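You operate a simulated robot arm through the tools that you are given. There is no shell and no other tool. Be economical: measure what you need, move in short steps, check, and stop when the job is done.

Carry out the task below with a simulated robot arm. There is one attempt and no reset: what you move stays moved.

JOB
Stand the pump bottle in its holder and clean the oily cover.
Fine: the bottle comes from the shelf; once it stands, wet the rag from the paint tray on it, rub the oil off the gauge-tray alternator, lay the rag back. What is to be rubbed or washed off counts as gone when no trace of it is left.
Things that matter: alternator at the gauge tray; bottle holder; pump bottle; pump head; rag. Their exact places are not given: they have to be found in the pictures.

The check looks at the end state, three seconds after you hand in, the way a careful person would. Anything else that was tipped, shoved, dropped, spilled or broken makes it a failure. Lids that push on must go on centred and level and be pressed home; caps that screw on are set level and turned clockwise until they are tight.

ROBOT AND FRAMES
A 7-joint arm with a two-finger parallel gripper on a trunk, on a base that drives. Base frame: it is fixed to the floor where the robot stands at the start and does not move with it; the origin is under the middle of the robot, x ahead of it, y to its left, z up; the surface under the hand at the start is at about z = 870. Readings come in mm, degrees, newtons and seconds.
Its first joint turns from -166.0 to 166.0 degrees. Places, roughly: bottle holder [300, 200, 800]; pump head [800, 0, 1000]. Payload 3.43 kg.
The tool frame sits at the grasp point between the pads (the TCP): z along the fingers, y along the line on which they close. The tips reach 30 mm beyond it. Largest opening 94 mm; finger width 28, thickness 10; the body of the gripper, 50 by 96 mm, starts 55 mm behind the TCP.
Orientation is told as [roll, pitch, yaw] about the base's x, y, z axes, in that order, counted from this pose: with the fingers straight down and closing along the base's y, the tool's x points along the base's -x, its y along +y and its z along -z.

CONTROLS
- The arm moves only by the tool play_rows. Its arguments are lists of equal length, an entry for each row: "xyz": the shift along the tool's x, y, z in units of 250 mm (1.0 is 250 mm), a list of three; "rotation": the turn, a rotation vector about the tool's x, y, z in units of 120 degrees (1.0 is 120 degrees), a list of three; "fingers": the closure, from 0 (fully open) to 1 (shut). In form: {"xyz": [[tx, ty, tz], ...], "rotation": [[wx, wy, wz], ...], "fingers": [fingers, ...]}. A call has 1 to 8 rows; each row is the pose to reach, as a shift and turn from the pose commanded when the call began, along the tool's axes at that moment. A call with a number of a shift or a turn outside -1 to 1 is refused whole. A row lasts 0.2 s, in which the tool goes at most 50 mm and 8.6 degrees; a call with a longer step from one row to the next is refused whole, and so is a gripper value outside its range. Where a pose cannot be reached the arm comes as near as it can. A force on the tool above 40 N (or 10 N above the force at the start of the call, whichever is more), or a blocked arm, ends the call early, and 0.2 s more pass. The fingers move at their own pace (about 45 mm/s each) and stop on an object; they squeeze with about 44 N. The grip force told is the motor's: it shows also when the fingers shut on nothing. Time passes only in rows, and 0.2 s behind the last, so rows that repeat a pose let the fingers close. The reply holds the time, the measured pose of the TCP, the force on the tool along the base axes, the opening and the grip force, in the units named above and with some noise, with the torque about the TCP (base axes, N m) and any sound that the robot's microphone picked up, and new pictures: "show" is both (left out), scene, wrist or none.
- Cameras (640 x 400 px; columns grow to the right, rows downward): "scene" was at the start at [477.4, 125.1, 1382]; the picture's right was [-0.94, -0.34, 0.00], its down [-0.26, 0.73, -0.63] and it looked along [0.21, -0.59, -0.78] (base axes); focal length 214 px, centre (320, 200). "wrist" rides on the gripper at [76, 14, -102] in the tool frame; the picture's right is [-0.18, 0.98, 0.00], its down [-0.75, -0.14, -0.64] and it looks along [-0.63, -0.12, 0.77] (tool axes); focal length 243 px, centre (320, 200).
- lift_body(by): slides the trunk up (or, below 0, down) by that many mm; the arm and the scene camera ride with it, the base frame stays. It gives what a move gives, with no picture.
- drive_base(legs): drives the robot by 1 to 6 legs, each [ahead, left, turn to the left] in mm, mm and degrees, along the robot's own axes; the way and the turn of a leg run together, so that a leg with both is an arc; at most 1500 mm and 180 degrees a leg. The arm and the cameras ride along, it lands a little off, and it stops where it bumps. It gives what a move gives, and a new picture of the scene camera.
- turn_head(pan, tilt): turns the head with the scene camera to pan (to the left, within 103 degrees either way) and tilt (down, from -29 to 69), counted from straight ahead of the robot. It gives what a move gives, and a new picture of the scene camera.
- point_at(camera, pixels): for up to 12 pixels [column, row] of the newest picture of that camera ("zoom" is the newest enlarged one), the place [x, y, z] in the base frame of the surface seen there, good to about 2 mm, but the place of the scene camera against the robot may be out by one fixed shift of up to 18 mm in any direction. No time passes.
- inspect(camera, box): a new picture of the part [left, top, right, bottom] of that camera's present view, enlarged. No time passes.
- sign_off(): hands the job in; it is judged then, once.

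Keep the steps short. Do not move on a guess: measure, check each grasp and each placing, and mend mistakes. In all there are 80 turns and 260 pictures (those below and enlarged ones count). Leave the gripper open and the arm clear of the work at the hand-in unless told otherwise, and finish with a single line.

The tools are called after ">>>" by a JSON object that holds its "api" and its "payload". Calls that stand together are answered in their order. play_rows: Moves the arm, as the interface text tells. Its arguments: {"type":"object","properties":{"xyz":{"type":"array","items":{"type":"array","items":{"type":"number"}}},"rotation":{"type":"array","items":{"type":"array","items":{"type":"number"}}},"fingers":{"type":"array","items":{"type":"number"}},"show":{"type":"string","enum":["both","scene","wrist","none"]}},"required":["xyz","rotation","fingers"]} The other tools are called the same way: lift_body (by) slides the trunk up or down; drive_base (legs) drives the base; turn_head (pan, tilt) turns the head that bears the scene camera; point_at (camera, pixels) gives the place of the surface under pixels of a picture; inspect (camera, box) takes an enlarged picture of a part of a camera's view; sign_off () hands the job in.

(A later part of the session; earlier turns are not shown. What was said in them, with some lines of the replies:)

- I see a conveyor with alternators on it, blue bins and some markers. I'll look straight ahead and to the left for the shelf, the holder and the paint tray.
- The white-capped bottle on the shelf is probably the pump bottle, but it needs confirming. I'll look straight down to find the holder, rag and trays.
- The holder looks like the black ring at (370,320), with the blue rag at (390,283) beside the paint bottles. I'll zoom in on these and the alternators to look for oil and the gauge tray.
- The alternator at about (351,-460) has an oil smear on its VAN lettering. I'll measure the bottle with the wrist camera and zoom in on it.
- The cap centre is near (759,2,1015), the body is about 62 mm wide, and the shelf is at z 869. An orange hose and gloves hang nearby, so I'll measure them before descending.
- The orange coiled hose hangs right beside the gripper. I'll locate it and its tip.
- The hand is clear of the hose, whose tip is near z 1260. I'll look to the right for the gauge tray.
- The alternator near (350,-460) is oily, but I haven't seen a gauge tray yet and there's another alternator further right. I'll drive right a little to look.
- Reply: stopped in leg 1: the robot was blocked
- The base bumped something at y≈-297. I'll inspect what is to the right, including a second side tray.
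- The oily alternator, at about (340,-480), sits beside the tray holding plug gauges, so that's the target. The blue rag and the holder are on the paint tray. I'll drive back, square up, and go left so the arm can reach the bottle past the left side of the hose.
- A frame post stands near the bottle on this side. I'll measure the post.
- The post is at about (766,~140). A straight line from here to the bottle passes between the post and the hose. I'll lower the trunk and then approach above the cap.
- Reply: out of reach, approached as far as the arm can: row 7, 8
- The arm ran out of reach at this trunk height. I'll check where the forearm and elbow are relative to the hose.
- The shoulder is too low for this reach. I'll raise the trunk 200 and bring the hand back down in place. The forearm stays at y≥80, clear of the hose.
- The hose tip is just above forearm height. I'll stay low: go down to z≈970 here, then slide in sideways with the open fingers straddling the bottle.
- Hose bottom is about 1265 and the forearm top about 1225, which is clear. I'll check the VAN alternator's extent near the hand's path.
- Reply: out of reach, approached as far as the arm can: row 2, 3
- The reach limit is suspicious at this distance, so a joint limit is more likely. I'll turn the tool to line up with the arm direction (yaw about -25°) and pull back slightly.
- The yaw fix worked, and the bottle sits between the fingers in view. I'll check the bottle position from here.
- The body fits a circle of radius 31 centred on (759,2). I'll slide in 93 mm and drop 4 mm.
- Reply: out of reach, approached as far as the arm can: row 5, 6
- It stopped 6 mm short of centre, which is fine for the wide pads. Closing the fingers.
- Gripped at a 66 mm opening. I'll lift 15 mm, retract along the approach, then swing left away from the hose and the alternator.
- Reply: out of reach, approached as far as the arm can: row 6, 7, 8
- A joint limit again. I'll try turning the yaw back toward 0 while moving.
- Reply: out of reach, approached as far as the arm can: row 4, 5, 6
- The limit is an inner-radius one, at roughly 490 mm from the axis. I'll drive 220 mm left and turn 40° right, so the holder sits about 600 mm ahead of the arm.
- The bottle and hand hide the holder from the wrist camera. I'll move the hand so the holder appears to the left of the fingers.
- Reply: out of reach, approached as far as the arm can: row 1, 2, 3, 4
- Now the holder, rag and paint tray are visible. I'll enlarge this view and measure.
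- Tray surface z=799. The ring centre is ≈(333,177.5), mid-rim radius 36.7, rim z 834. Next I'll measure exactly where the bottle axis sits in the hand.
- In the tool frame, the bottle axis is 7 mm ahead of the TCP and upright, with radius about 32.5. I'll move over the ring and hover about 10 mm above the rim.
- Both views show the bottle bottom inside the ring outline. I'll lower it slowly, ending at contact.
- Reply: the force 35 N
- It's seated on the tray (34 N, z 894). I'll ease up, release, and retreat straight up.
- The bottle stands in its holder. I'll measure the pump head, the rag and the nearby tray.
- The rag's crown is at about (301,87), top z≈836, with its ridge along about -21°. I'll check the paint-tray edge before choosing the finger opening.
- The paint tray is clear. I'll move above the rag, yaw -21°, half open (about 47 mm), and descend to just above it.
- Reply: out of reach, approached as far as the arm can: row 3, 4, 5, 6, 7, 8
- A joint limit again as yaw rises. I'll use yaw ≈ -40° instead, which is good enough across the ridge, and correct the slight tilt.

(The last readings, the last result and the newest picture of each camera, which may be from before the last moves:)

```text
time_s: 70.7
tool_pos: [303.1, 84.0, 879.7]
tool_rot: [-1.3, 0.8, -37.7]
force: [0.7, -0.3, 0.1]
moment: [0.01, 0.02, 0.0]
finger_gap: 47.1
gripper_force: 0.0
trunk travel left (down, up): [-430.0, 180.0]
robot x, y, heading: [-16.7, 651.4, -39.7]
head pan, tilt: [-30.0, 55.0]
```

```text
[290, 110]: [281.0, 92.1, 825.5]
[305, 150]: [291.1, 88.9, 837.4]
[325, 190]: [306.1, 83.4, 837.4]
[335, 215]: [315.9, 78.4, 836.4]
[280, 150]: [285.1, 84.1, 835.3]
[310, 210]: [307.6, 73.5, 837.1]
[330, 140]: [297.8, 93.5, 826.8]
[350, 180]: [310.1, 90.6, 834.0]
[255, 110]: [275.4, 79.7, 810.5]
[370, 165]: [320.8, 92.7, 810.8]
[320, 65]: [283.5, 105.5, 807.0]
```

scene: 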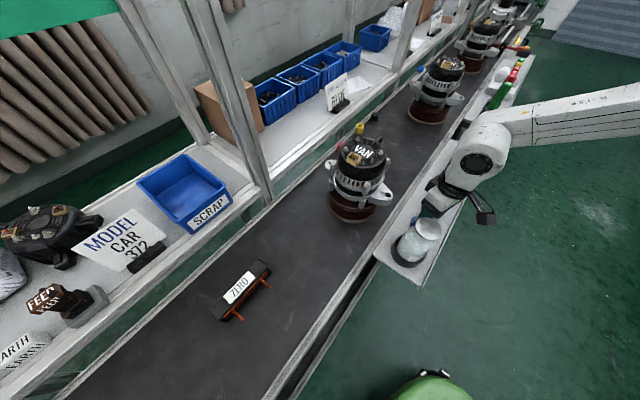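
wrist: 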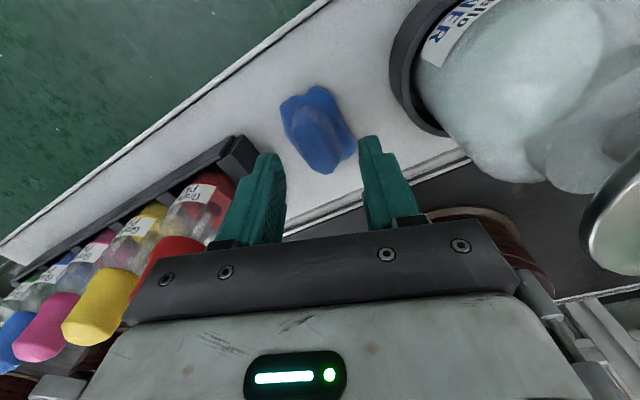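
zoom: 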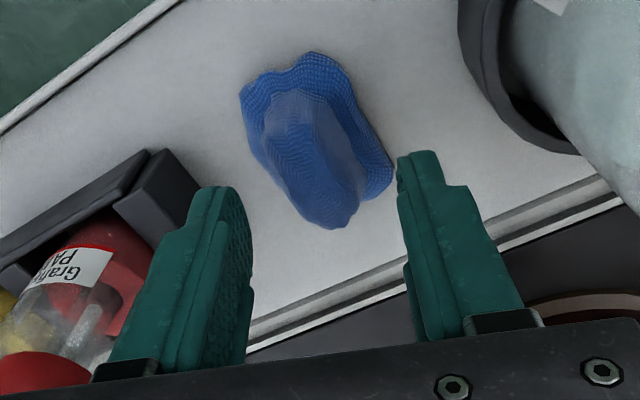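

The crown centre is (301,83), right under the tool. Descending to z≈839 and gripping.

>>> {"api": "play_rows", "payload": {"xyz": [[0, 0, 0.06], [0, 0, 0.12], [0, 0, 0.162], [0, 0, 0.162], [0, 0, 0.162], [0, 0, 0.162], [0, 0, 0.162]], "rotation": [[-0.012, 0.001, 0], [-0.012, 0.001, 0], [-0.012, 0.001, 0], [-0.012, 0.001, 0], [-0.012, 0.001, 0], [-0.012, 0.001, 0], [-0.012, 0.001, 0]], "fingers": [0.5, 0.5, 0.5, 1, 1, 1, 1]}}

>>> {"api": "inspect", "payload": {"camera": "wrist", "box": [200, 60, 440, 260]}}

```text
time_s: 72.3
tool_pos: [303.3, 84.7, 841.2]
tool_rot: [0.1, 1.0, -37.8]
force: [0.3, -1.5, 23.4]
moment: [-0.21, -0.06, 0.36]
finger_gap: 30.2
gripper_force: 44.4
trunk travel left (down, up): [-430.0, 180.0]
robot x, y, heading: [-14.4, 653.4, -39.8]
head pan, tilt: [-30.0, 55.0]
```

scene: 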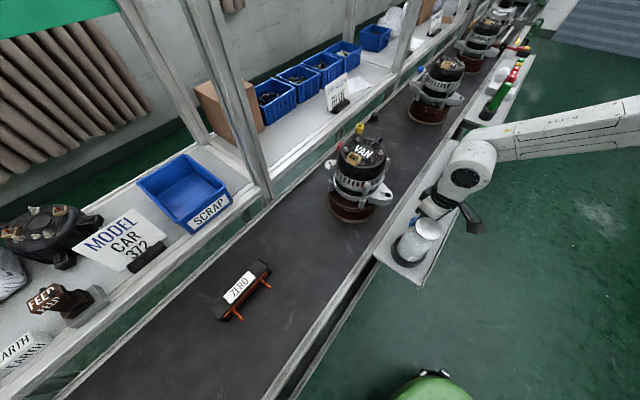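
wrist: 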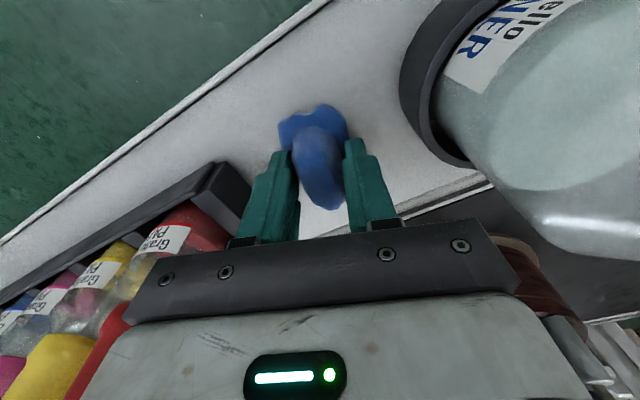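

```text
2.00 times, centred on (320, 160) of wrist
```

zoom: 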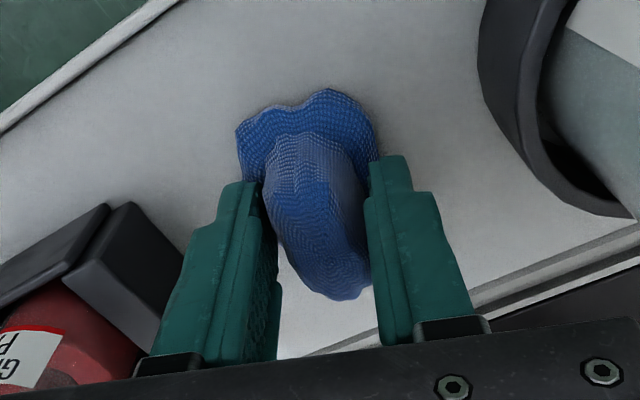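

Gripped at 30 mm. I'll lift clear to z≈1010 and check the hold.

>>> {"api": "play_rows", "payload": {"xyz": [[0, 0, -0.1], [0, 0, -0.25], [0, 0, -0.42], [0, 0, -0.58], [0, 0, -0.68], [0, 0, -0.68]], "rotation": [[0, 0, 0], [0, 0, 0], [0, 0, 0], [0, 0, 0], [0, 0, 0], [0, 0, 0]], "fingers": [1, 1, 1, 1, 1, 1]}}

>>> {"api": "inspect", "payload": {"camera": "scene", "box": [360, 130, 500, 270]}}

```text
time_s: 73.7
tool_pos: [304.5, 83.0, 1012.4]
tool_rot: [0.2, 1.0, -37.7]
force: [-0.3, 0.3, 0.6]
moment: [0.05, 0.02, -0.04]
finger_gap: 22.5
gripper_force: 43.7
trunk travel left (down, up): [-430.0, 180.0]
robot x, y, heading: [-16.9, 653.0, -39.6]
head pan, tilt: [-30.0, 55.0]
```

scene: 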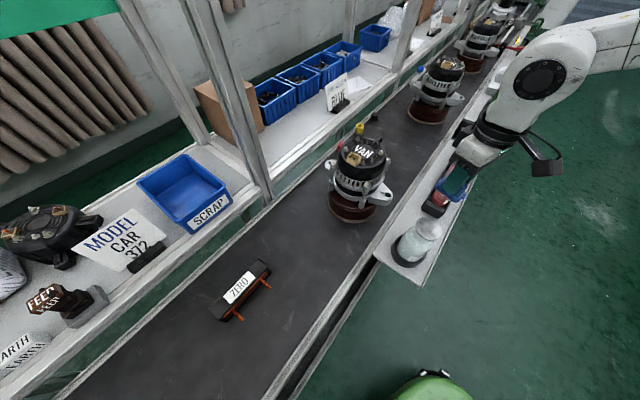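
wrist: 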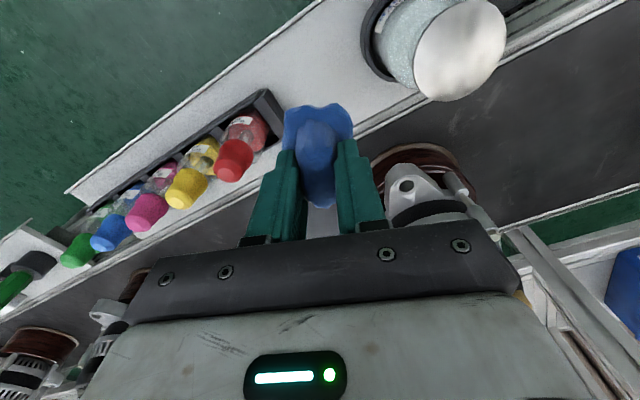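

```text
2.86 times, centred on (430, 200) of scene
```

zoom: 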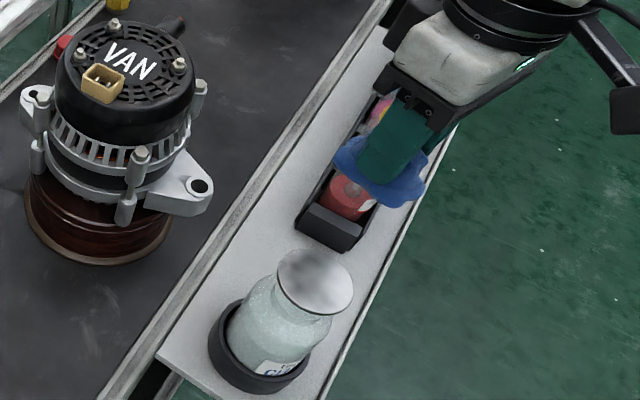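

The rag is held with its skirt facing down. I'll move it over the pump head at (332,179), then lower.

>>> {"api": "play_rows", "payload": {"xyz": [[0.05, 0.12, 0], [0.1, 0.25, 0], [0.148, 0.371, 0], [0.148, 0.371, 0.04], [0.148, 0.371, 0.08]], "rotation": [[-0.004, -0.007, 0], [-0.004, -0.007, 0], [-0.004, -0.007, 0], [-0.004, -0.007, 0], [-0.004, -0.007, 0]], "fingers": [1, 1, 1, 1, 1]}}

>>> {"api": "inspect", "payload": {"camera": "scene", "box": [360, 150, 500, 270]}}

>>> {"api": "inspect", "payload": {"camera": "wrist", "box": [240, 80, 420, 220]}}

```text
time_s: 74.9
tool_pos: [331.9, 179.8, 991.6]
tool_rot: [0.6, 0.2, -37.7]
force: [-0.1, 0.4, 0.4]
moment: [0.02, 0.02, 0.0]
finger_gap: 22.8
gripper_force: 44.3
trunk travel left (down, up): [-430.0, 180.0]
robot x, y, heading: [-13.6, 649.8, -39.9]
head pan, tilt: [-30.0, 55.0]
```

scene: 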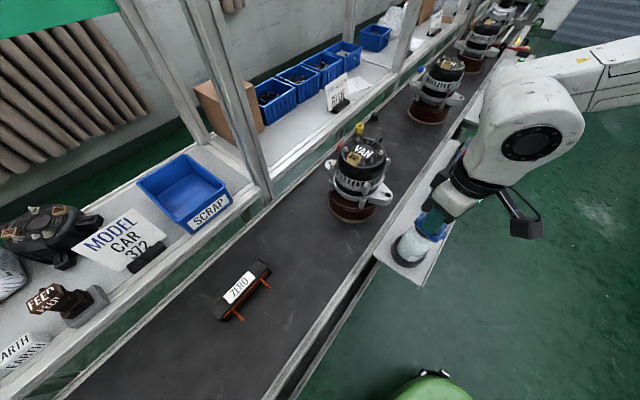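
wrist: 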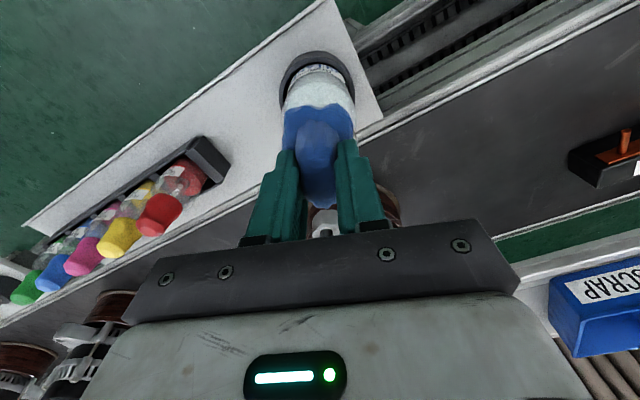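

```text
3.33 times, centred on (430, 210) of scene
```

zoom: 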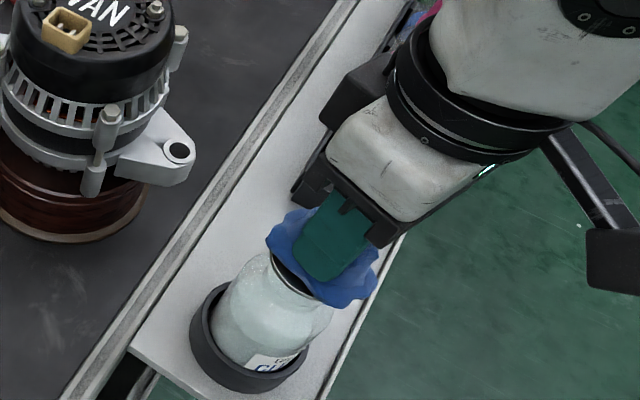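

```text
2.86 times, centred on (330, 150) of wrist
```

zoom: 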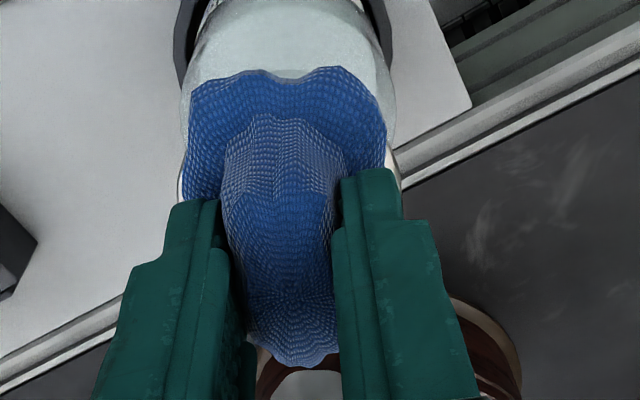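

The rag is centred just above the cap. Pressing down slowly to work the pump.

>>> {"api": "play_rows", "payload": {"xyz": [[0, 0, 0.012], [0, 0, 0.024], [0, 0, 0.036], [0, 0, 0.048], [0, 0, 0.06], [0, 0, 0.072], [0, 0, 0.08], [0, 0, 0.088]], "rotation": [[0, 0, 0], [0, 0, 0], [0, 0, 0], [0, 0, 0], [0, 0, 0], [0, 0, 0], [0, 0, 0], [0, 0, 0]], "fingers": [1, 1, 1, 1, 1, 1, 1, 1], "show": "wrist"}}

>>> {"api": "inspect", "payload": {"camera": "scene", "box": [360, 150, 500, 270]}}

```text
time_s: 76.3
tool_pos: [332.8, 180.1, 975.2]
tool_rot: [0.5, 0.1, -37.8]
force: [-3.0, 0.2, 36.2]
moment: [0.34, 0.79, 0.01]
finger_gap: 22.2
gripper_force: 44.0
trunk travel left (down, up): [-430.0, 180.0]
robot x, y, heading: [-17.6, 650.8, -39.9]
head pan, tilt: [-30.0, 55.0]
stopped in row 6: the force on the tool passed its limit at 44 N (the readings are from after the stop); the commanded pose is now the measured one
```

wrist: 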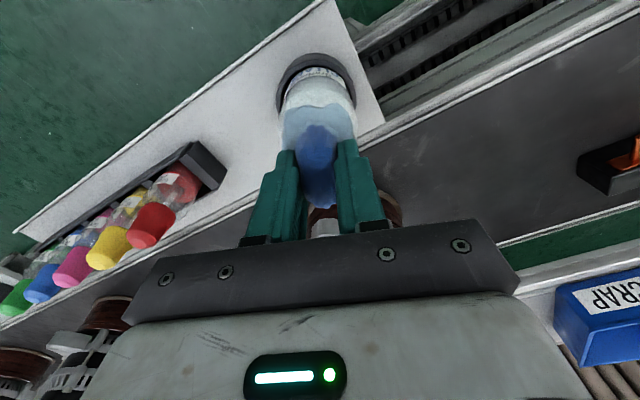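

```text
3.33 times, centred on (430, 210) of scene
```

zoom: 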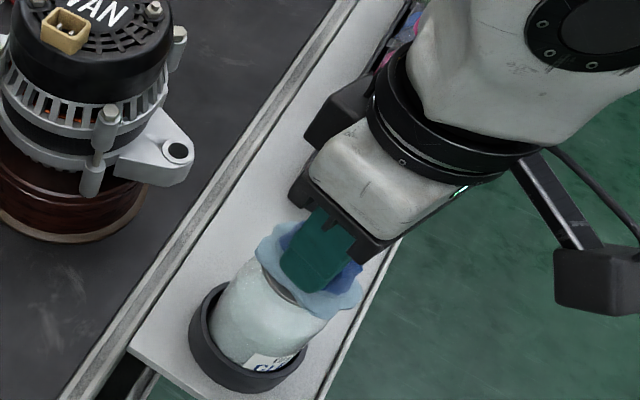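

The rag's skirt changed colour, so it's taking up cleaner. I'll lift and look at the rag, the pump head and the bottle.

>>> {"api": "play_rows", "payload": {"xyz": [[0, 0, -0.05], [0, 0, -0.12], [0, 0, -0.2], [0, 0, -0.2]], "rotation": [[0, 0, 0], [0, 0, 0], [0, 0, 0], [0, 0, 0]], "fingers": [1, 1, 1, 1], "show": "none"}}

>>> {"api": "inspect", "payload": {"camera": "wrist", "box": [240, 50, 420, 220]}}

>>> {"api": "inspect", "payload": {"camera": "scene", "box": [360, 150, 500, 270]}}

```text
time_s: 77.3
tool_pos: [331.0, 179.2, 1024.6]
tool_rot: [0.5, 0.1, -37.6]
force: [0.3, 0.2, -0.6]
moment: [-0.02, -0.02, -0.03]
finger_gap: 22.5
gripper_force: 44.2
trunk travel left (down, up): [-430.0, 180.0]
robot x, y, heading: [-14.8, 649.8, -39.7]
head pan, tilt: [-30.0, 55.0]
```

```text
2.35 times, centred on (330, 135) of wrist
```

zoom: 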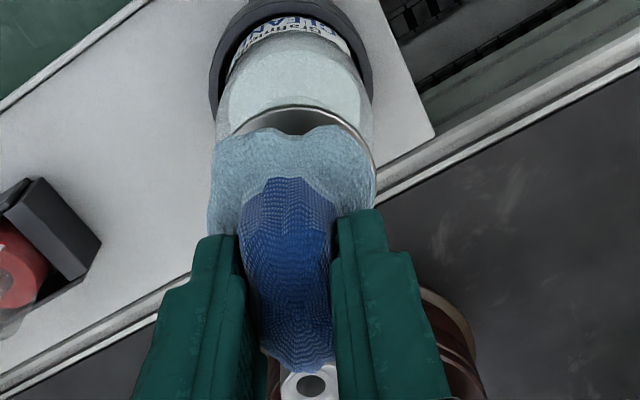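

```text
3.33 times, centred on (430, 210) of scene
```

zoom: 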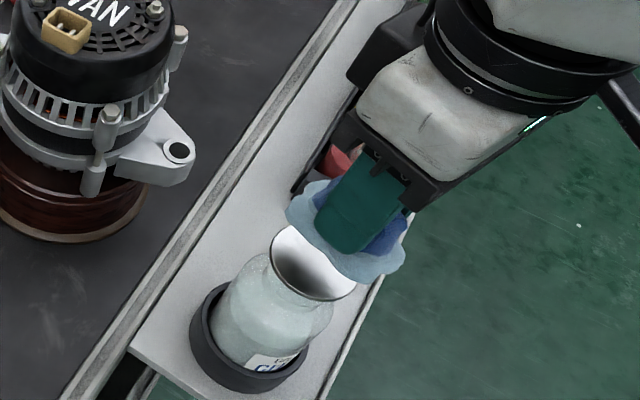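

The rag's underside is wet and the bottle still stands square. I'll raise the rag and drive along -y, keeping the same heading, so the oily alternator ends up where the holder is now relative to the robot.

>>> {"api": "play_rows", "payload": {"xyz": [[0, 0, -0.15], [0, 0, -0.3], [0, 0, -0.4], [0, 0, -0.4]], "rotation": [[0, 0, 0], [0, 0, 0], [0, 0, 0], [0, 0, 0]], "fingers": [1, 1, 1, 1], "show": "none"}}

>>> {"api": "drive_base", "payload": {"legs": [[385, -460, 0]]}}

>>> {"api": "inspect", "payload": {"camera": "wrist", "box": [0, 0, 640, 400]}}

```text
time_s: 78.3
tool_pos: [331.2, 177.0, 1122.8]
tool_rot: [0.5, 0.0, -37.6]
force: [0.5, -0.7, -0.1]
moment: [0.03, 0.05, -0.02]
finger_gap: 22.2
gripper_force: 44.1
trunk travel left (down, up): [-430.0, 180.0]
robot x, y, heading: [-18.0, 647.9, -39.8]
head pan, tilt: [-30.0, 55.0]
```

```text
time_s: 81.8
tool_pos: [338.9, -429.7, 1121.0]
tool_rot: [0.5, 0.2, -37.3]
force: [-0.2, 0.5, 0.3]
moment: [-0.02, 0.01, 0.0]
finger_gap: 22.6
gripper_force: 43.5
trunk travel left (down, up): [-430.0, 180.0]
robot x, y, heading: [-16.5, 41.2, -39.3]
head pan, tilt: [-30.0, 55.0]
```

scene: 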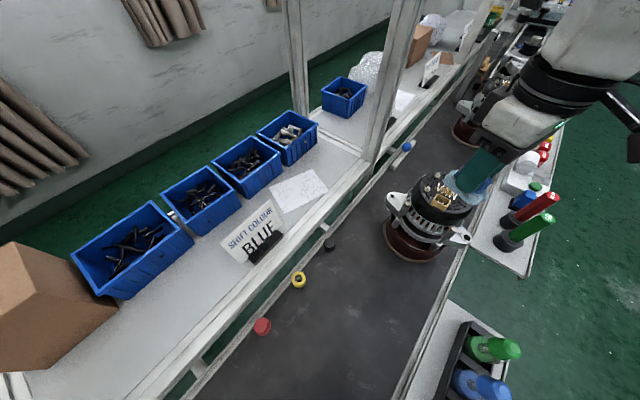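

```text
1.00 times, centred on (320, 200) of wrist (not enlarged: the box is as wide or as high as the picture)
```

zoom: 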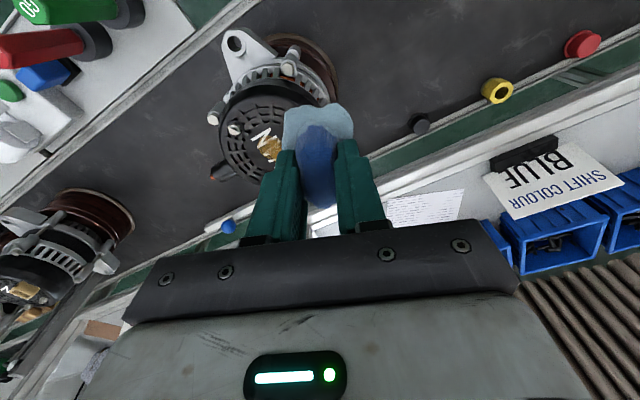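

The oily alternator is partly hidden behind the rag. I'll shift the hand 60 mm along tool +y and measure.

>>> {"api": "play_rows", "payload": {"xyz": [[0, 0.12, 0], [0.05, 0.26, 0], [0.05, 0.26, 0]], "rotation": [[0, 0, 0], [0, 0, 0], [0, 0, 0]], "fingers": [1, 1, 1], "show": "none"}}

>>> {"api": "inspect", "payload": {"camera": "wrist", "box": [140, 10, 320, 200]}}

```text
time_s: 82.5
tool_pos: [367.7, -368.1, 1123.5]
tool_rot: [0.6, 0.2, -37.4]
force: [0.1, 0.3, 0.6]
moment: [0.0, 0.0, -0.01]
finger_gap: 22.7
gripper_force: 44.3
trunk travel left (down, up): [-430.0, 180.0]
robot x, y, heading: [-12.2, 41.8, -39.3]
head pan, tilt: [-30.0, 55.0]
```

```text
2.11 times, centred on (230, 105) of wrist
```

zoom: 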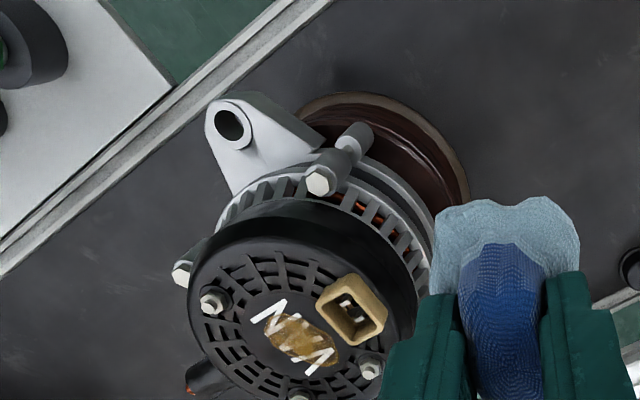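

>>> {"api": "point_at", "payload": {"camera": "zoom", "pixels": [[302, 342], [270, 322], [335, 358], [300, 365], [310, 320], [328, 295], [345, 345], [380, 315], [352, 280], [213, 300], [370, 368], [240, 340]]}}

>>> {"api": "inspect", "payload": {"camera": "scene", "box": [390, 150, 490, 260]}}

```text
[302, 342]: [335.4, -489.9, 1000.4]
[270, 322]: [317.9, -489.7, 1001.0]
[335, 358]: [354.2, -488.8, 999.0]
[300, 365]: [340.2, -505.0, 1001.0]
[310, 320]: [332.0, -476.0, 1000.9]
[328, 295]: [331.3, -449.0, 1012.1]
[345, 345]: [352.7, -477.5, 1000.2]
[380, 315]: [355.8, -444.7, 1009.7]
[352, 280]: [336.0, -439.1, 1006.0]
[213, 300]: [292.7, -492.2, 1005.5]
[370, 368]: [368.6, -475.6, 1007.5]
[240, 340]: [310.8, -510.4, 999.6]
```

```text
3.64 times, centred on (440, 205) of scene
```

zoom: 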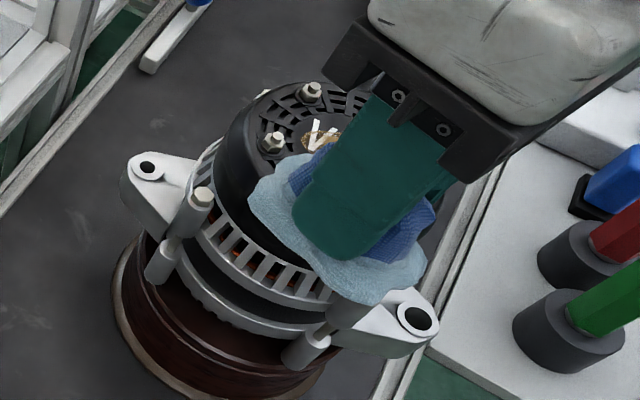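

Oil ellipse: centre ≈(335,-489), about ±21 in x and ±12 in y, lid z≈1000. The connector and bolts are close, so I'll measure the connector edges precisely.

>>> {"api": "inspect", "payload": {"camera": "wrist", "box": [190, 120, 280, 200]}}

```text
5.00 times, centred on (235, 160) of wrist
```

zoom: 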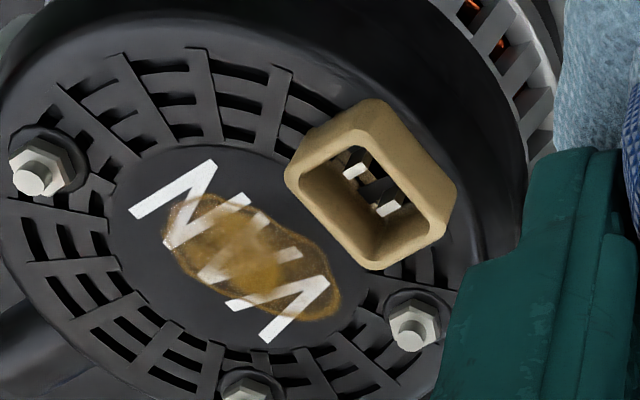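

>>> {"api": "point_at", "payload": {"camera": "zoom", "pixels": [[290, 170], [370, 262], [330, 215], [440, 225], [365, 110], [285, 195], [345, 262], [175, 200], [165, 240], [330, 310], [250, 310], [240, 205]]}}

```text
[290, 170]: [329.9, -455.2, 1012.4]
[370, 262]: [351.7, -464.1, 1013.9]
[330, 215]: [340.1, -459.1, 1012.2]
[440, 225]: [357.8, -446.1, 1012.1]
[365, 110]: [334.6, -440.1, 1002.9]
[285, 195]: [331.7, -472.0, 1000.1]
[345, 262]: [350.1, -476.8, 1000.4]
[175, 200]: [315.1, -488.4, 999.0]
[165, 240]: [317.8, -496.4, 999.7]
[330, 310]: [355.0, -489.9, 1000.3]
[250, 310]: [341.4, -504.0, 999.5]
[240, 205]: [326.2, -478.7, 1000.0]
```

I'll position over the oil at (336,-493), rag bottom just above the lid.

>>> {"api": "play_rows", "payload": {"xyz": [[-0.06, -0.15, 0], [-0.13, -0.3, 0], [-0.18, -0.42, 0], [-0.202, -0.474, 0], [-0.202, -0.474, 0.12], [-0.202, -0.474, 0.22], [-0.202, -0.474, 0.29], [-0.202, -0.474, 0.29]], "rotation": [[0, 0, 0], [0, 0, 0], [0, 0, 0], [0, 0, 0], [0, 0, 0], [0, 0, 0], [0, 0, 0], [0, 0, 0]], "fingers": [1, 1, 1, 1, 1, 1, 1, 1]}}

>>> {"api": "inspect", "payload": {"camera": "scene", "box": [390, 150, 490, 260]}}

>>> {"api": "inspect", "payload": {"camera": "wrist", "box": [220, 60, 420, 240]}}

```text
time_s: 84.3
tool_pos: [337.4, -492.4, 1046.6]
tool_rot: [0.5, 0.1, -37.4]
force: [0.8, -0.2, -0.2]
moment: [0.01, 0.03, 0.02]
finger_gap: 22.3
gripper_force: 43.7
trunk travel left (down, up): [-430.0, 180.0]
robot x, y, heading: [-12.7, 41.6, -39.4]
head pan, tilt: [-30.0, 55.0]
```

scene: 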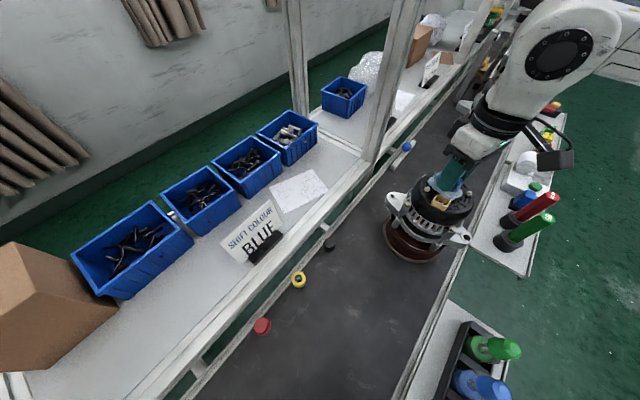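
wrist: 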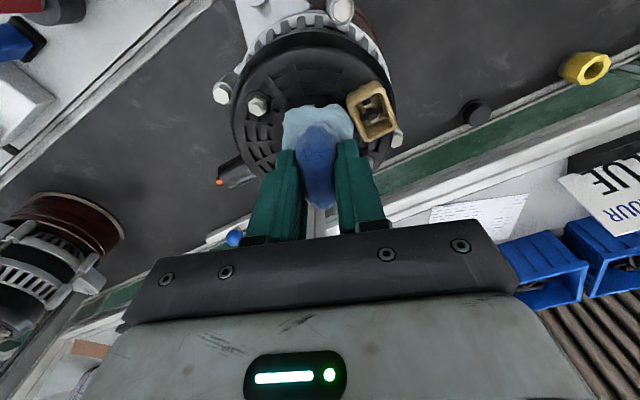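

```text
3.64 times, centred on (440, 205) of scene
```

zoom: 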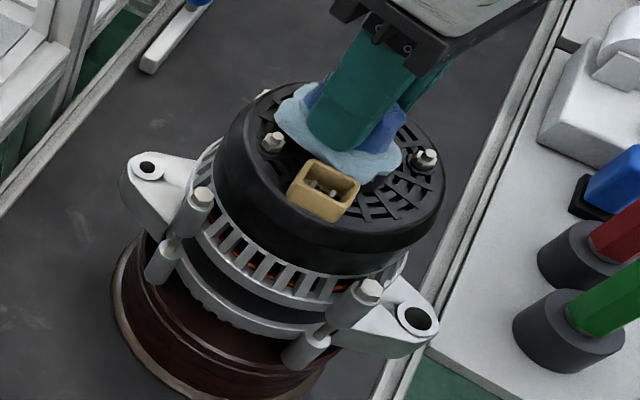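

```text
2.22 times, centred on (320, 150) of wrist
```

zoom: 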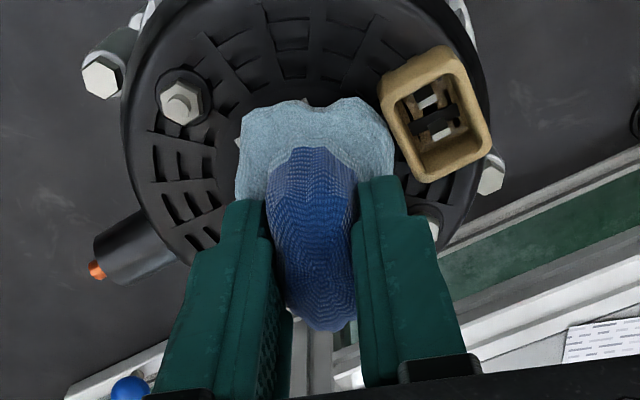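

The rag fits between the connector and bolts. Lowering gently to contact.

>>> {"api": "play_rows", "payload": {"xyz": [[0, 0, 0.01], [0, 0, 0.02], [0, 0, 0.028], [0, 0, 0.036]], "rotation": [[0, 0, 0], [0, 0, 0], [0, 0, 0], [0, 0, 0]], "fingers": [1, 1, 1, 1], "show": "none"}}

```text
time_s: 85.3
tool_pos: [337.3, -493.0, 1043.1]
tool_rot: [0.5, 0.0, -37.3]
force: [0.3, 1.8, 37.0]
moment: [0.48, 1.01, -0.04]
finger_gap: 22.7
gripper_force: 43.7
trunk travel left (down, up): [-430.0, 180.0]
robot x, y, heading: [-13.7, 39.1, -39.4]
head pan, tilt: [-30.0, 55.0]
```

Contact at z≈1043. I'll ease to a lighter press and rub in small strokes over the patch.

>>> {"api": "play_rows", "payload": {"xyz": [[0, 0, -0.01], [-0.032, 0.024, -0.01], [0, 0, -0.01], [0.038, -0.029, -0.01], [0.023, -0.048, -0.01], [-0.047, 0.005, -0.01], [-0.022, 0.037, -0.01], [0, 0, -0.01]], "rotation": [[0, 0, 0], [0, 0, 0], [0, 0, 0], [0, 0, 0], [0, 0, 0], [0, 0, 0], [0, 0, 0], [0, 0, 0]], "fingers": [1, 1, 1, 1, 1, 1, 1, 1], "show": "none"}}

>>> {"api": "inspect", "payload": {"camera": "scene", "box": [390, 150, 490, 260]}}

```text
time_s: 87.2
tool_pos: [337.7, -494.1, 1042.7]
tool_rot: [0.6, 0.2, -37.3]
force: [0.1, 0.3, -0.7]
moment: [0.01, 0.0, -0.01]
finger_gap: 22.5
gripper_force: 44.1
trunk travel left (down, up): [-430.0, 180.0]
robot x, y, heading: [-12.4, 40.0, -39.0]
head pan, tilt: [-30.0, 55.0]
```

```text
3.64 times, centred on (440, 205) of scene
```

zoom: 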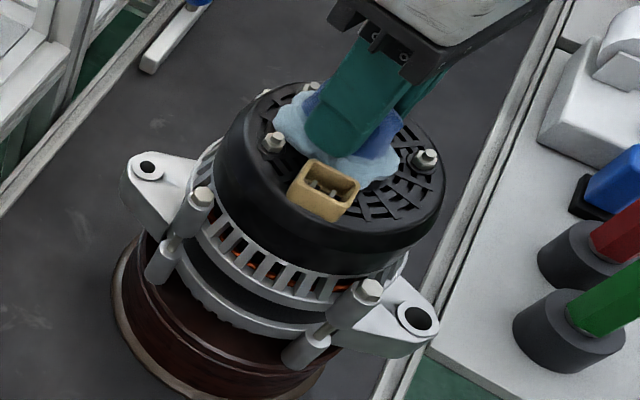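

No force was showing, so those strokes were too light. I'll press 2 mm lower and read the force.

>>> {"api": "play_rows", "payload": {"xyz": [[0, 0, 0.004], [0, 0, 0.006], [0, 0, 0.006]], "rotation": [[0, 0, 0], [0, 0, 0], [0, 0, 0]], "fingers": [1, 1, 1], "show": "none"}}

```text
time_s: 88.0
tool_pos: [336.8, -493.8, 1042.4]
tool_rot: [0.5, 0.0, -37.3]
force: [0.4, 1.8, 12.7]
moment: [0.14, 0.39, -0.02]
finger_gap: 22.0
gripper_force: 44.0
trunk travel left (down, up): [-430.0, 180.0]
robot x, y, heading: [-13.6, 40.5, -39.4]
head pan, tilt: [-30.0, 55.0]
```

12.7 N is a good rubbing force. Repeating the strokes at this pressure.

>>> {"api": "play_rows", "payload": {"xyz": [[-0.032, 0.024, 0.001], [0, 0, 0.001], [0.038, -0.029, 0.001], [0.023, -0.048, 0.001], [-0.047, 0.005, 0.001], [-0.022, 0.037, 0.001], [0.03, -0.02, 0.001], [0, 0, 0.001]], "rotation": [[0, 0, 0], [0, 0, 0], [0, 0, 0], [0, 0, 0], [0, 0, 0], [0, 0, 0], [0, 0, 0], [0, 0, 0]], "fingers": [1, 1, 1, 1, 1, 1, 1, 1], "show": "none"}}

>>> {"api": "play_rows", "payload": {"xyz": [[-0.02, -0.025, 0.001], [-0.04, 0, 0.001], [0, 0.02, 0.001], [0.04, 0, 0.001], [0.02, -0.05, 0.001], [-0.03, -0.02, 0.001], [-0.03, 0.024, 0.001], [0, 0, 0]], "rotation": [[0, 0, 0], [0, 0, 0], [0, 0, 0], [0, 0, 0], [0, 0, 0], [0, 0, 0], [0, 0, 0], [0, 0, 0]], "fingers": [1, 1, 1, 1, 1, 1, 1, 1], "show": "none"}}

```text
time_s: 89.8
tool_pos: [335.3, -493.4, 1041.8]
tool_rot: [0.6, 0.3, -37.4]
force: [-10.3, 3.9, 24.0]
moment: [0.03, 0.36, -0.02]
finger_gap: 22.4
gripper_force: 44.6
trunk travel left (down, up): [-430.0, 180.0]
robot x, y, heading: [-10.9, 39.4, -39.6]
head pan, tilt: [-30.0, 55.0]
```

```text
time_s: 91.5
tool_pos: [337.0, -493.4, 1041.9]
tool_rot: [0.6, 0.1, -37.2]
force: [5.1, 0.2, 12.0]
moment: [-0.13, -0.12, 0.06]
finger_gap: 22.7
gripper_force: 43.9
trunk travel left (down, up): [-430.0, 180.0]
robot x, y, heading: [-11.9, 41.7, -39.4]
head pan, tilt: [-30.0, 55.0]
```

Both passes ran with contact. I'll lift, move aside and inspect the lid.

>>> {"api": "play_rows", "payload": {"xyz": [[0, 0, -0.06], [0, 0, -0.18], [0, 0.12, -0.3], [0, 0.28, -0.32], [0.1, 0.44, -0.32], [0.2, 0.48, -0.32], [0.2, 0.48, -0.32]], "rotation": [[0, 0, 0], [0, 0, 0], [0, 0, 0], [0, 0, 0], [0, 0, 0], [0, 0, 0], [0, 0, 0]], "fingers": [1, 1, 1, 1, 1, 1, 1], "show": "none"}}

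>>> {"api": "inspect", "payload": {"camera": "wrist", "box": [190, 110, 290, 200]}}

```text
time_s: 93.2
tool_pos: [370.8, -368.7, 1121.6]
tool_rot: [0.6, 0.2, -37.3]
force: [0.0, -0.4, 0.0]
moment: [-0.01, 0.02, -0.04]
finger_gap: 22.7
gripper_force: 44.0
trunk travel left (down, up): [-430.0, 180.0]
robot x, y, heading: [-13.4, 43.4, -39.4]
head pan, tilt: [-30.0, 55.0]
```

```text
4.44 times, centred on (240, 155) of wrist
```

zoom: 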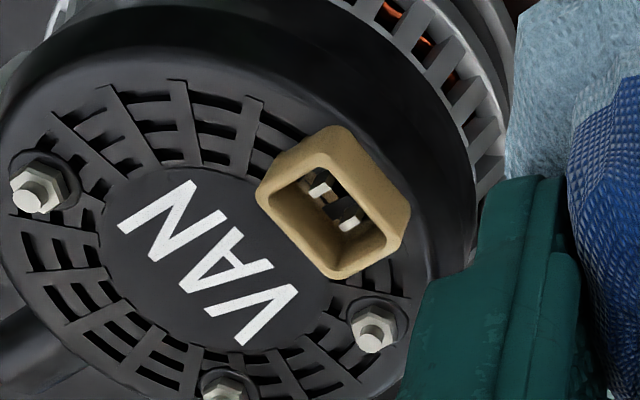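

The lettering is clean. I'll double-check from the scene camera before leaving.

>>> {"api": "inspect", "payload": {"camera": "scene", "box": [410, 160, 480, 220]}}

>>> {"api": "inspect", "payload": {"camera": "wrist", "box": [215, 140, 255, 175]}}

```text
6.67 times, centred on (445, 190) of scene
```

zoom: 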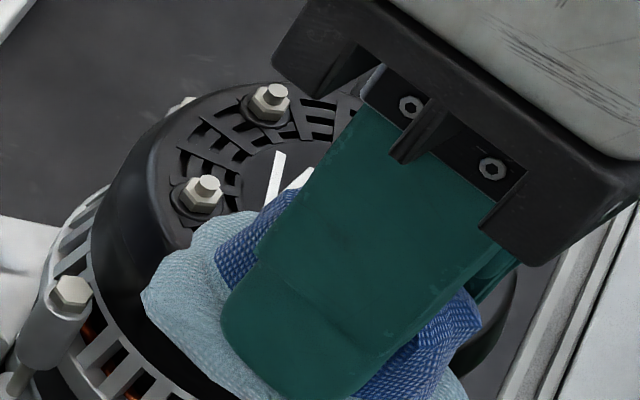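

```text
11.43 times, centred on (235, 158) of wrist
```

zoom: 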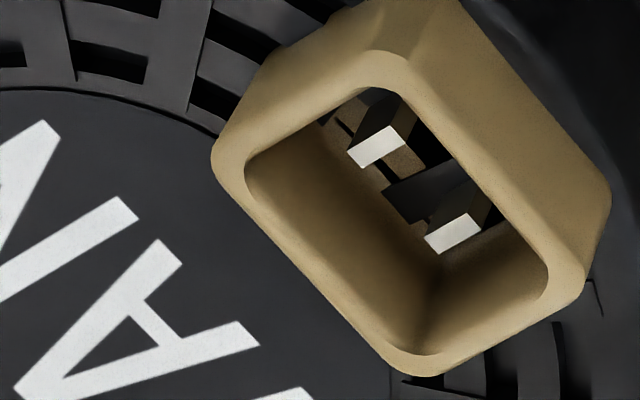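

Clean. I'll drive back beside the paint tray with the rag held high.

>>> {"api": "drive_base", "payload": {"legs": [[-385, 465, 0]]}}

>>> {"api": "inspect", "payload": {"camera": "wrist", "box": [0, 0, 640, 400]}}

```text
time_s: 96.6
tool_pos: [372.2, 237.7, 1121.8]
tool_rot: [0.6, 0.1, -37.7]
force: [0.1, 0.3, -0.1]
moment: [-0.02, 0.01, -0.04]
finger_gap: 22.6
gripper_force: 44.0
trunk travel left (down, up): [-430.0, 180.0]
robot x, y, heading: [-7.5, 652.7, -39.6]
head pan, tilt: [-30.0, 55.0]
```

scene: 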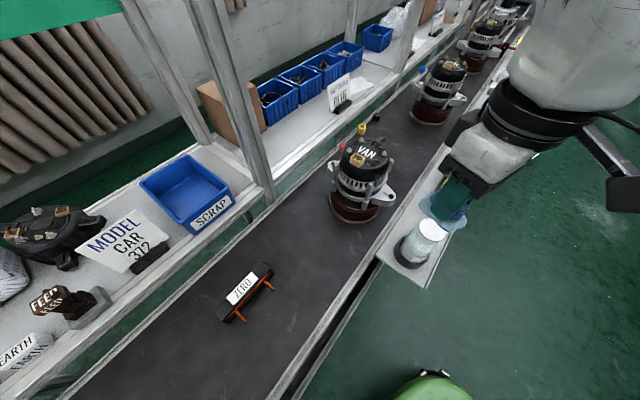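

```text
1.00 times, centred on (320, 200) of wrist (not enlarged: the box is as wide or as high as the picture)
```

zoom: 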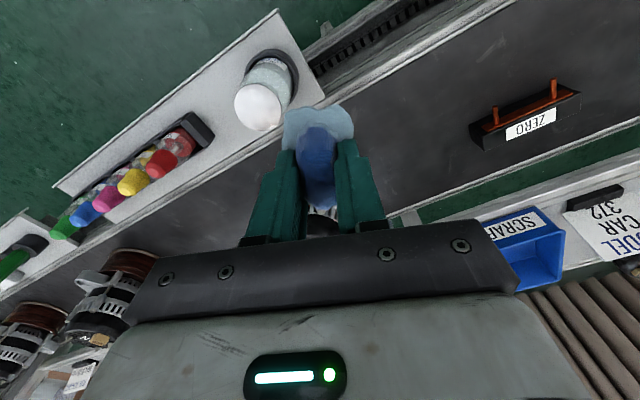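

>>> {"api": "point_at", "payload": {"camera": "wrist", "pixels": [[258, 107], [240, 105], [277, 107], [215, 118], [225, 90]]}}

>>> {"api": "play_rows", "payload": {"xyz": [[-0.04, -0.15, 0], [-0.08, -0.3, 0], [-0.12, -0.45, 0], [-0.15, -0.6, 0], [-0.156, -0.652, 0.1], [-0.156, -0.652, 0.28], [-0.156, -0.652, 0.46], [-0.156, -0.652, 0.6]], "rotation": [[0, 0, 0], [0, 0, 0], [0, 0, 0], [0, 0, 0], [0, 0, 0], [0, 0, 0], [0, 0, 0], [0, 0, 0]], "fingers": [1, 1, 1, 1, 1, 1, 1, 1]}}

```text
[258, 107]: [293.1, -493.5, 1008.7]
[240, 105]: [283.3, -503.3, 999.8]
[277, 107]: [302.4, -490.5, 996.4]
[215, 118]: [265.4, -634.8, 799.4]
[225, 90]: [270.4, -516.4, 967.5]
```

```text
time_s: 98.4
tool_pos: [304.7, 86.2, 968.3]
tool_rot: [0.5, 0.1, -37.7]
force: [-0.4, 0.3, 0.1]
moment: [0.0, 0.03, -0.01]
finger_gap: 22.2
gripper_force: 43.8
trunk travel left (down, up): [-430.0, 180.0]
robot x, y, heading: [-11.3, 649.6, -39.7]
head pan, tilt: [-30.0, 55.0]
```

scene: 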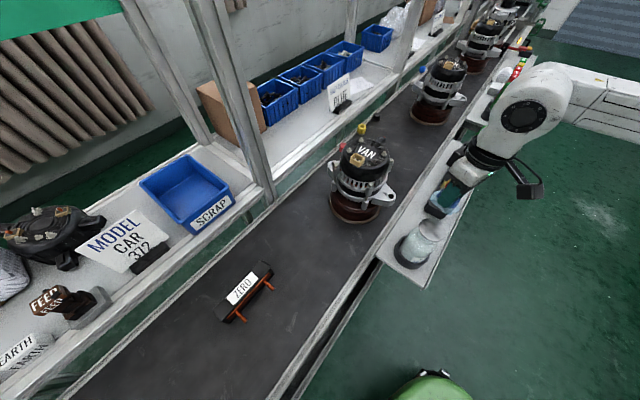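
wrist: 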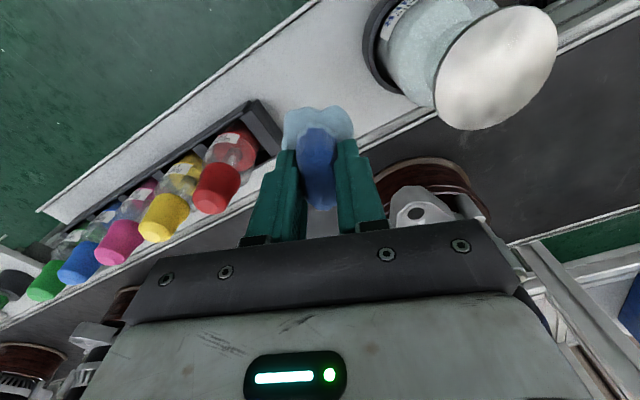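

I'll check the frame against the cap and paint tray before descending.

>>> {"api": "point_at", "payload": {"camera": "wrist", "pixels": [[497, 67], [437, 75], [555, 55], [285, 145], [258, 105], [265, 100]]}}

>>> {"api": "play_rows", "payload": {"xyz": [[0, 0, 0.15], [0, 0, 0.3], [0, 0, 0.42], [0, 0, 0.46], [0, 0, 0.48]], "rotation": [[0, 0, 0], [0, 0, 0], [0, 0, 0], [0, 0, 0], [0, 0, 0]], "fingers": [1, 1, 1, 1, 1]}}

```text
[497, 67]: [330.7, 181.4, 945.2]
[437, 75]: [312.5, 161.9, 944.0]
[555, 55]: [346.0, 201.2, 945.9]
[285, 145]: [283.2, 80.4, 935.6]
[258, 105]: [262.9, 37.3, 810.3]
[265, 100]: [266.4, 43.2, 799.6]
```

```text
time_s: 99.6
tool_pos: [303.4, 87.7, 849.8]
tool_rot: [0.6, 0.1, -37.8]
force: [-0.6, -0.4, -0.5]
moment: [0.02, 0.0, -0.04]
finger_gap: 22.4
gripper_force: 43.9
trunk travel left (down, up): [-430.0, 180.0]
robot x, y, heading: [-13.0, 651.3, -39.9]
head pan, tilt: [-30.0, 55.0]
```

scene: 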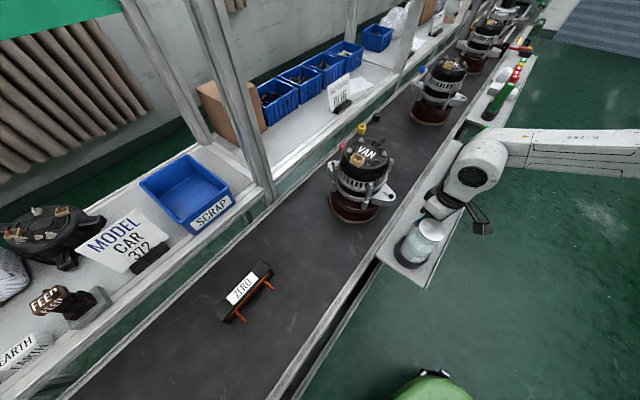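
wrist: 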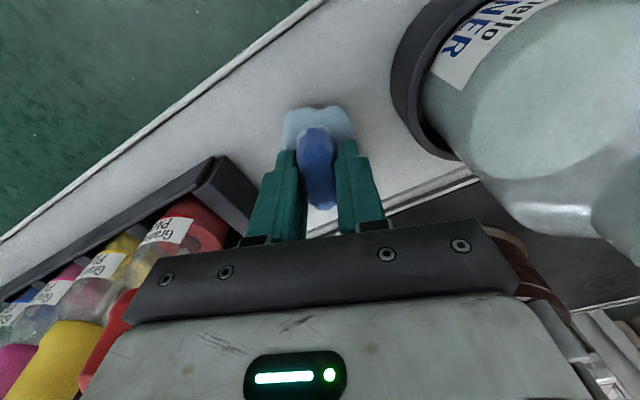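

Frame matches. I'll lower the last 8 mm to touch the tray, release to half open, then retreat up.

>>> {"api": "play_rows", "payload": {"xyz": [[0, 0, 0.016], [0, 0, 0.03], [0, 0, 0.03], [0, 0, 0.03], [0, 0, 0.03], [0, 0, 0.03]], "rotation": [[0, 0, 0], [0, 0, 0], [0, 0, 0], [0, 0, 0], [0, 0, 0], [0, 0, 0]], "fingers": [1, 1, 0.6, 0.5, 0.5, 0.5], "show": "wrist"}}

>>> {"api": "play_rows", "payload": {"xyz": [[0, 0, -0.06], [0, 0, -0.2], [0, 0, -0.38], [0, 0, -0.56], [0, 0, -0.74], [0, 0, -0.92], [0, 0, -1.0]], "rotation": [[0, 0, 0], [0, 0, 0], [0, 0, 0], [0, 0, 0], [0, 0, 0], [0, 0, 0], [0, 0, 0]], "fingers": [0.5, 0.5, 0.5, 0.5, 0.5, 0.3, 0]}}

```text
time_s: 101.0
tool_pos: [303.9, 87.5, 842.5]
tool_rot: [0.5, 0.1, -37.7]
force: [0.0, -0.2, -0.4]
moment: [-0.03, 0.02, -0.02]
finger_gap: 46.9
gripper_force: 0.1
trunk travel left (down, up): [-430.0, 180.0]
robot x, y, heading: [-8.1, 651.6, -39.8]
head pan, tilt: [-30.0, 55.0]
```

wrist: 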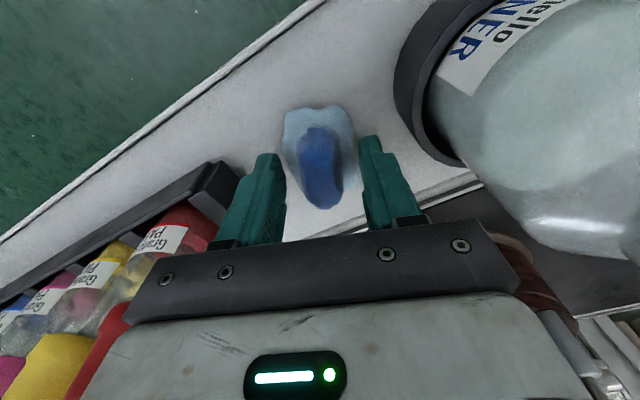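

```text
time_s: 102.6
tool_pos: [304.7, 84.6, 1093.0]
tool_rot: [0.6, 0.1, -37.7]
force: [-0.8, -0.1, 0.0]
moment: [0.01, -0.02, -0.01]
finger_gap: 93.9
gripper_force: 0.1
trunk travel left (down, up): [-430.0, 180.0]
robot x, y, heading: [-9.7, 651.7, -39.9]
head pan, tilt: [-30.0, 55.0]
```

scene: 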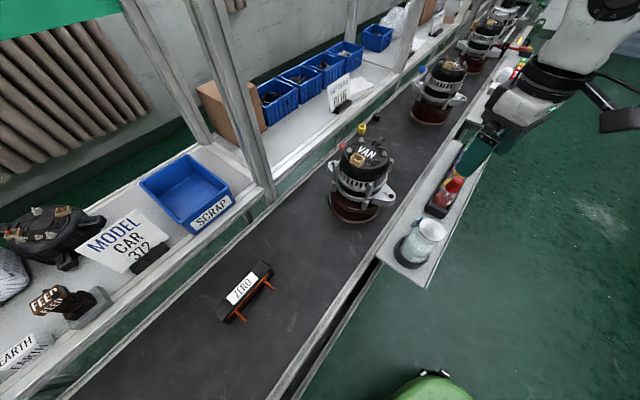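
wrist: 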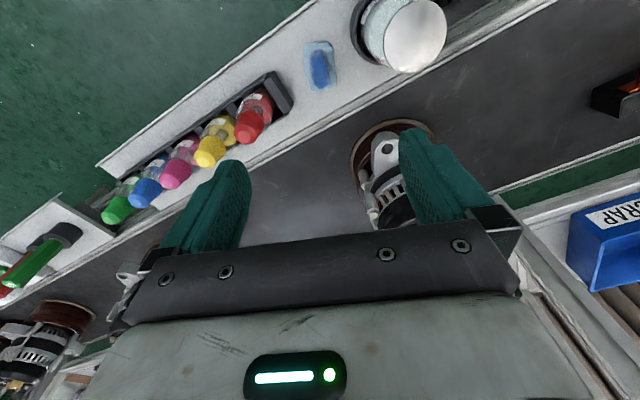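

The rag is back. One last look at the scene while moving the arm clear.

>>> {"api": "play_rows", "payload": {"xyz": [[0, 0, -0.15], [0.1, 0, -0.3], [0.25, 0, -0.4], [0.4, 0, -0.4], [0.4, 0, -0.4]], "rotation": [[0, 0, 0], [0, 0, 0], [0, 0, 0], [0, 0, 0], [0, 0, 0]], "fingers": [0, 0, 0, 0, 0], "show": "none"}}

>>> {"api": "inspect", "payload": {"camera": "scene", "box": [370, 110, 500, 290]}}

>>> {"api": "inspect", "payload": {"camera": "scene", "box": [400, 20, 540, 140]}}

```text
time_s: 103.8
tool_pos: [222.8, 145.4, 1192.4]
tool_rot: [0.5, 0.1, -37.7]
force: [0.7, 0.8, -0.6]
moment: [-0.01, 0.0, -0.02]
finger_gap: 94.1
gripper_force: 0.0
trunk travel left (down, up): [-430.0, 180.0]
robot x, y, heading: [-10.6, 650.2, -40.0]
head pan, tilt: [-30.0, 55.0]
```

```text
2.22 times, centred on (435, 200) of scene
```

zoom: 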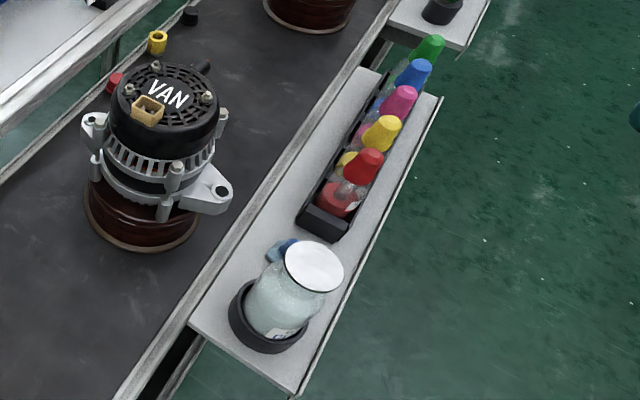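

```text
3.33 times, centred on (470, 80) of scene
```

zoom: 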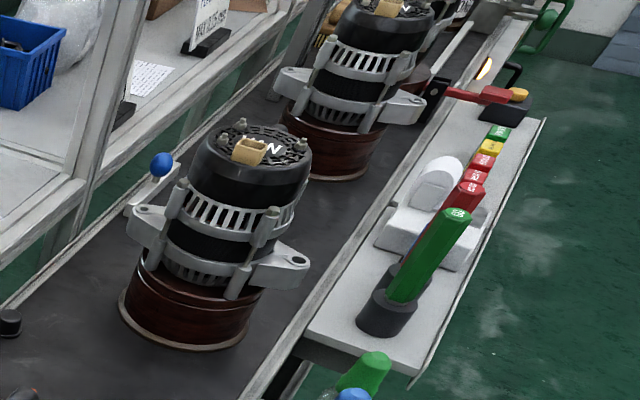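

The bottle stands in its holder, the rag is back, the cover is clean, nothing looks disturbed and the gripper is open. Handing in.

>>> {"api": "sign_off", "payload": {}}

```text
The job is handed in.
```

The pump bottle stands in its holder, the oil is gone from the gauge-tray alternator, and the wet rag is back beside the paint tray; the base bumped something once near the gauge tray, with nothing visibly moved.
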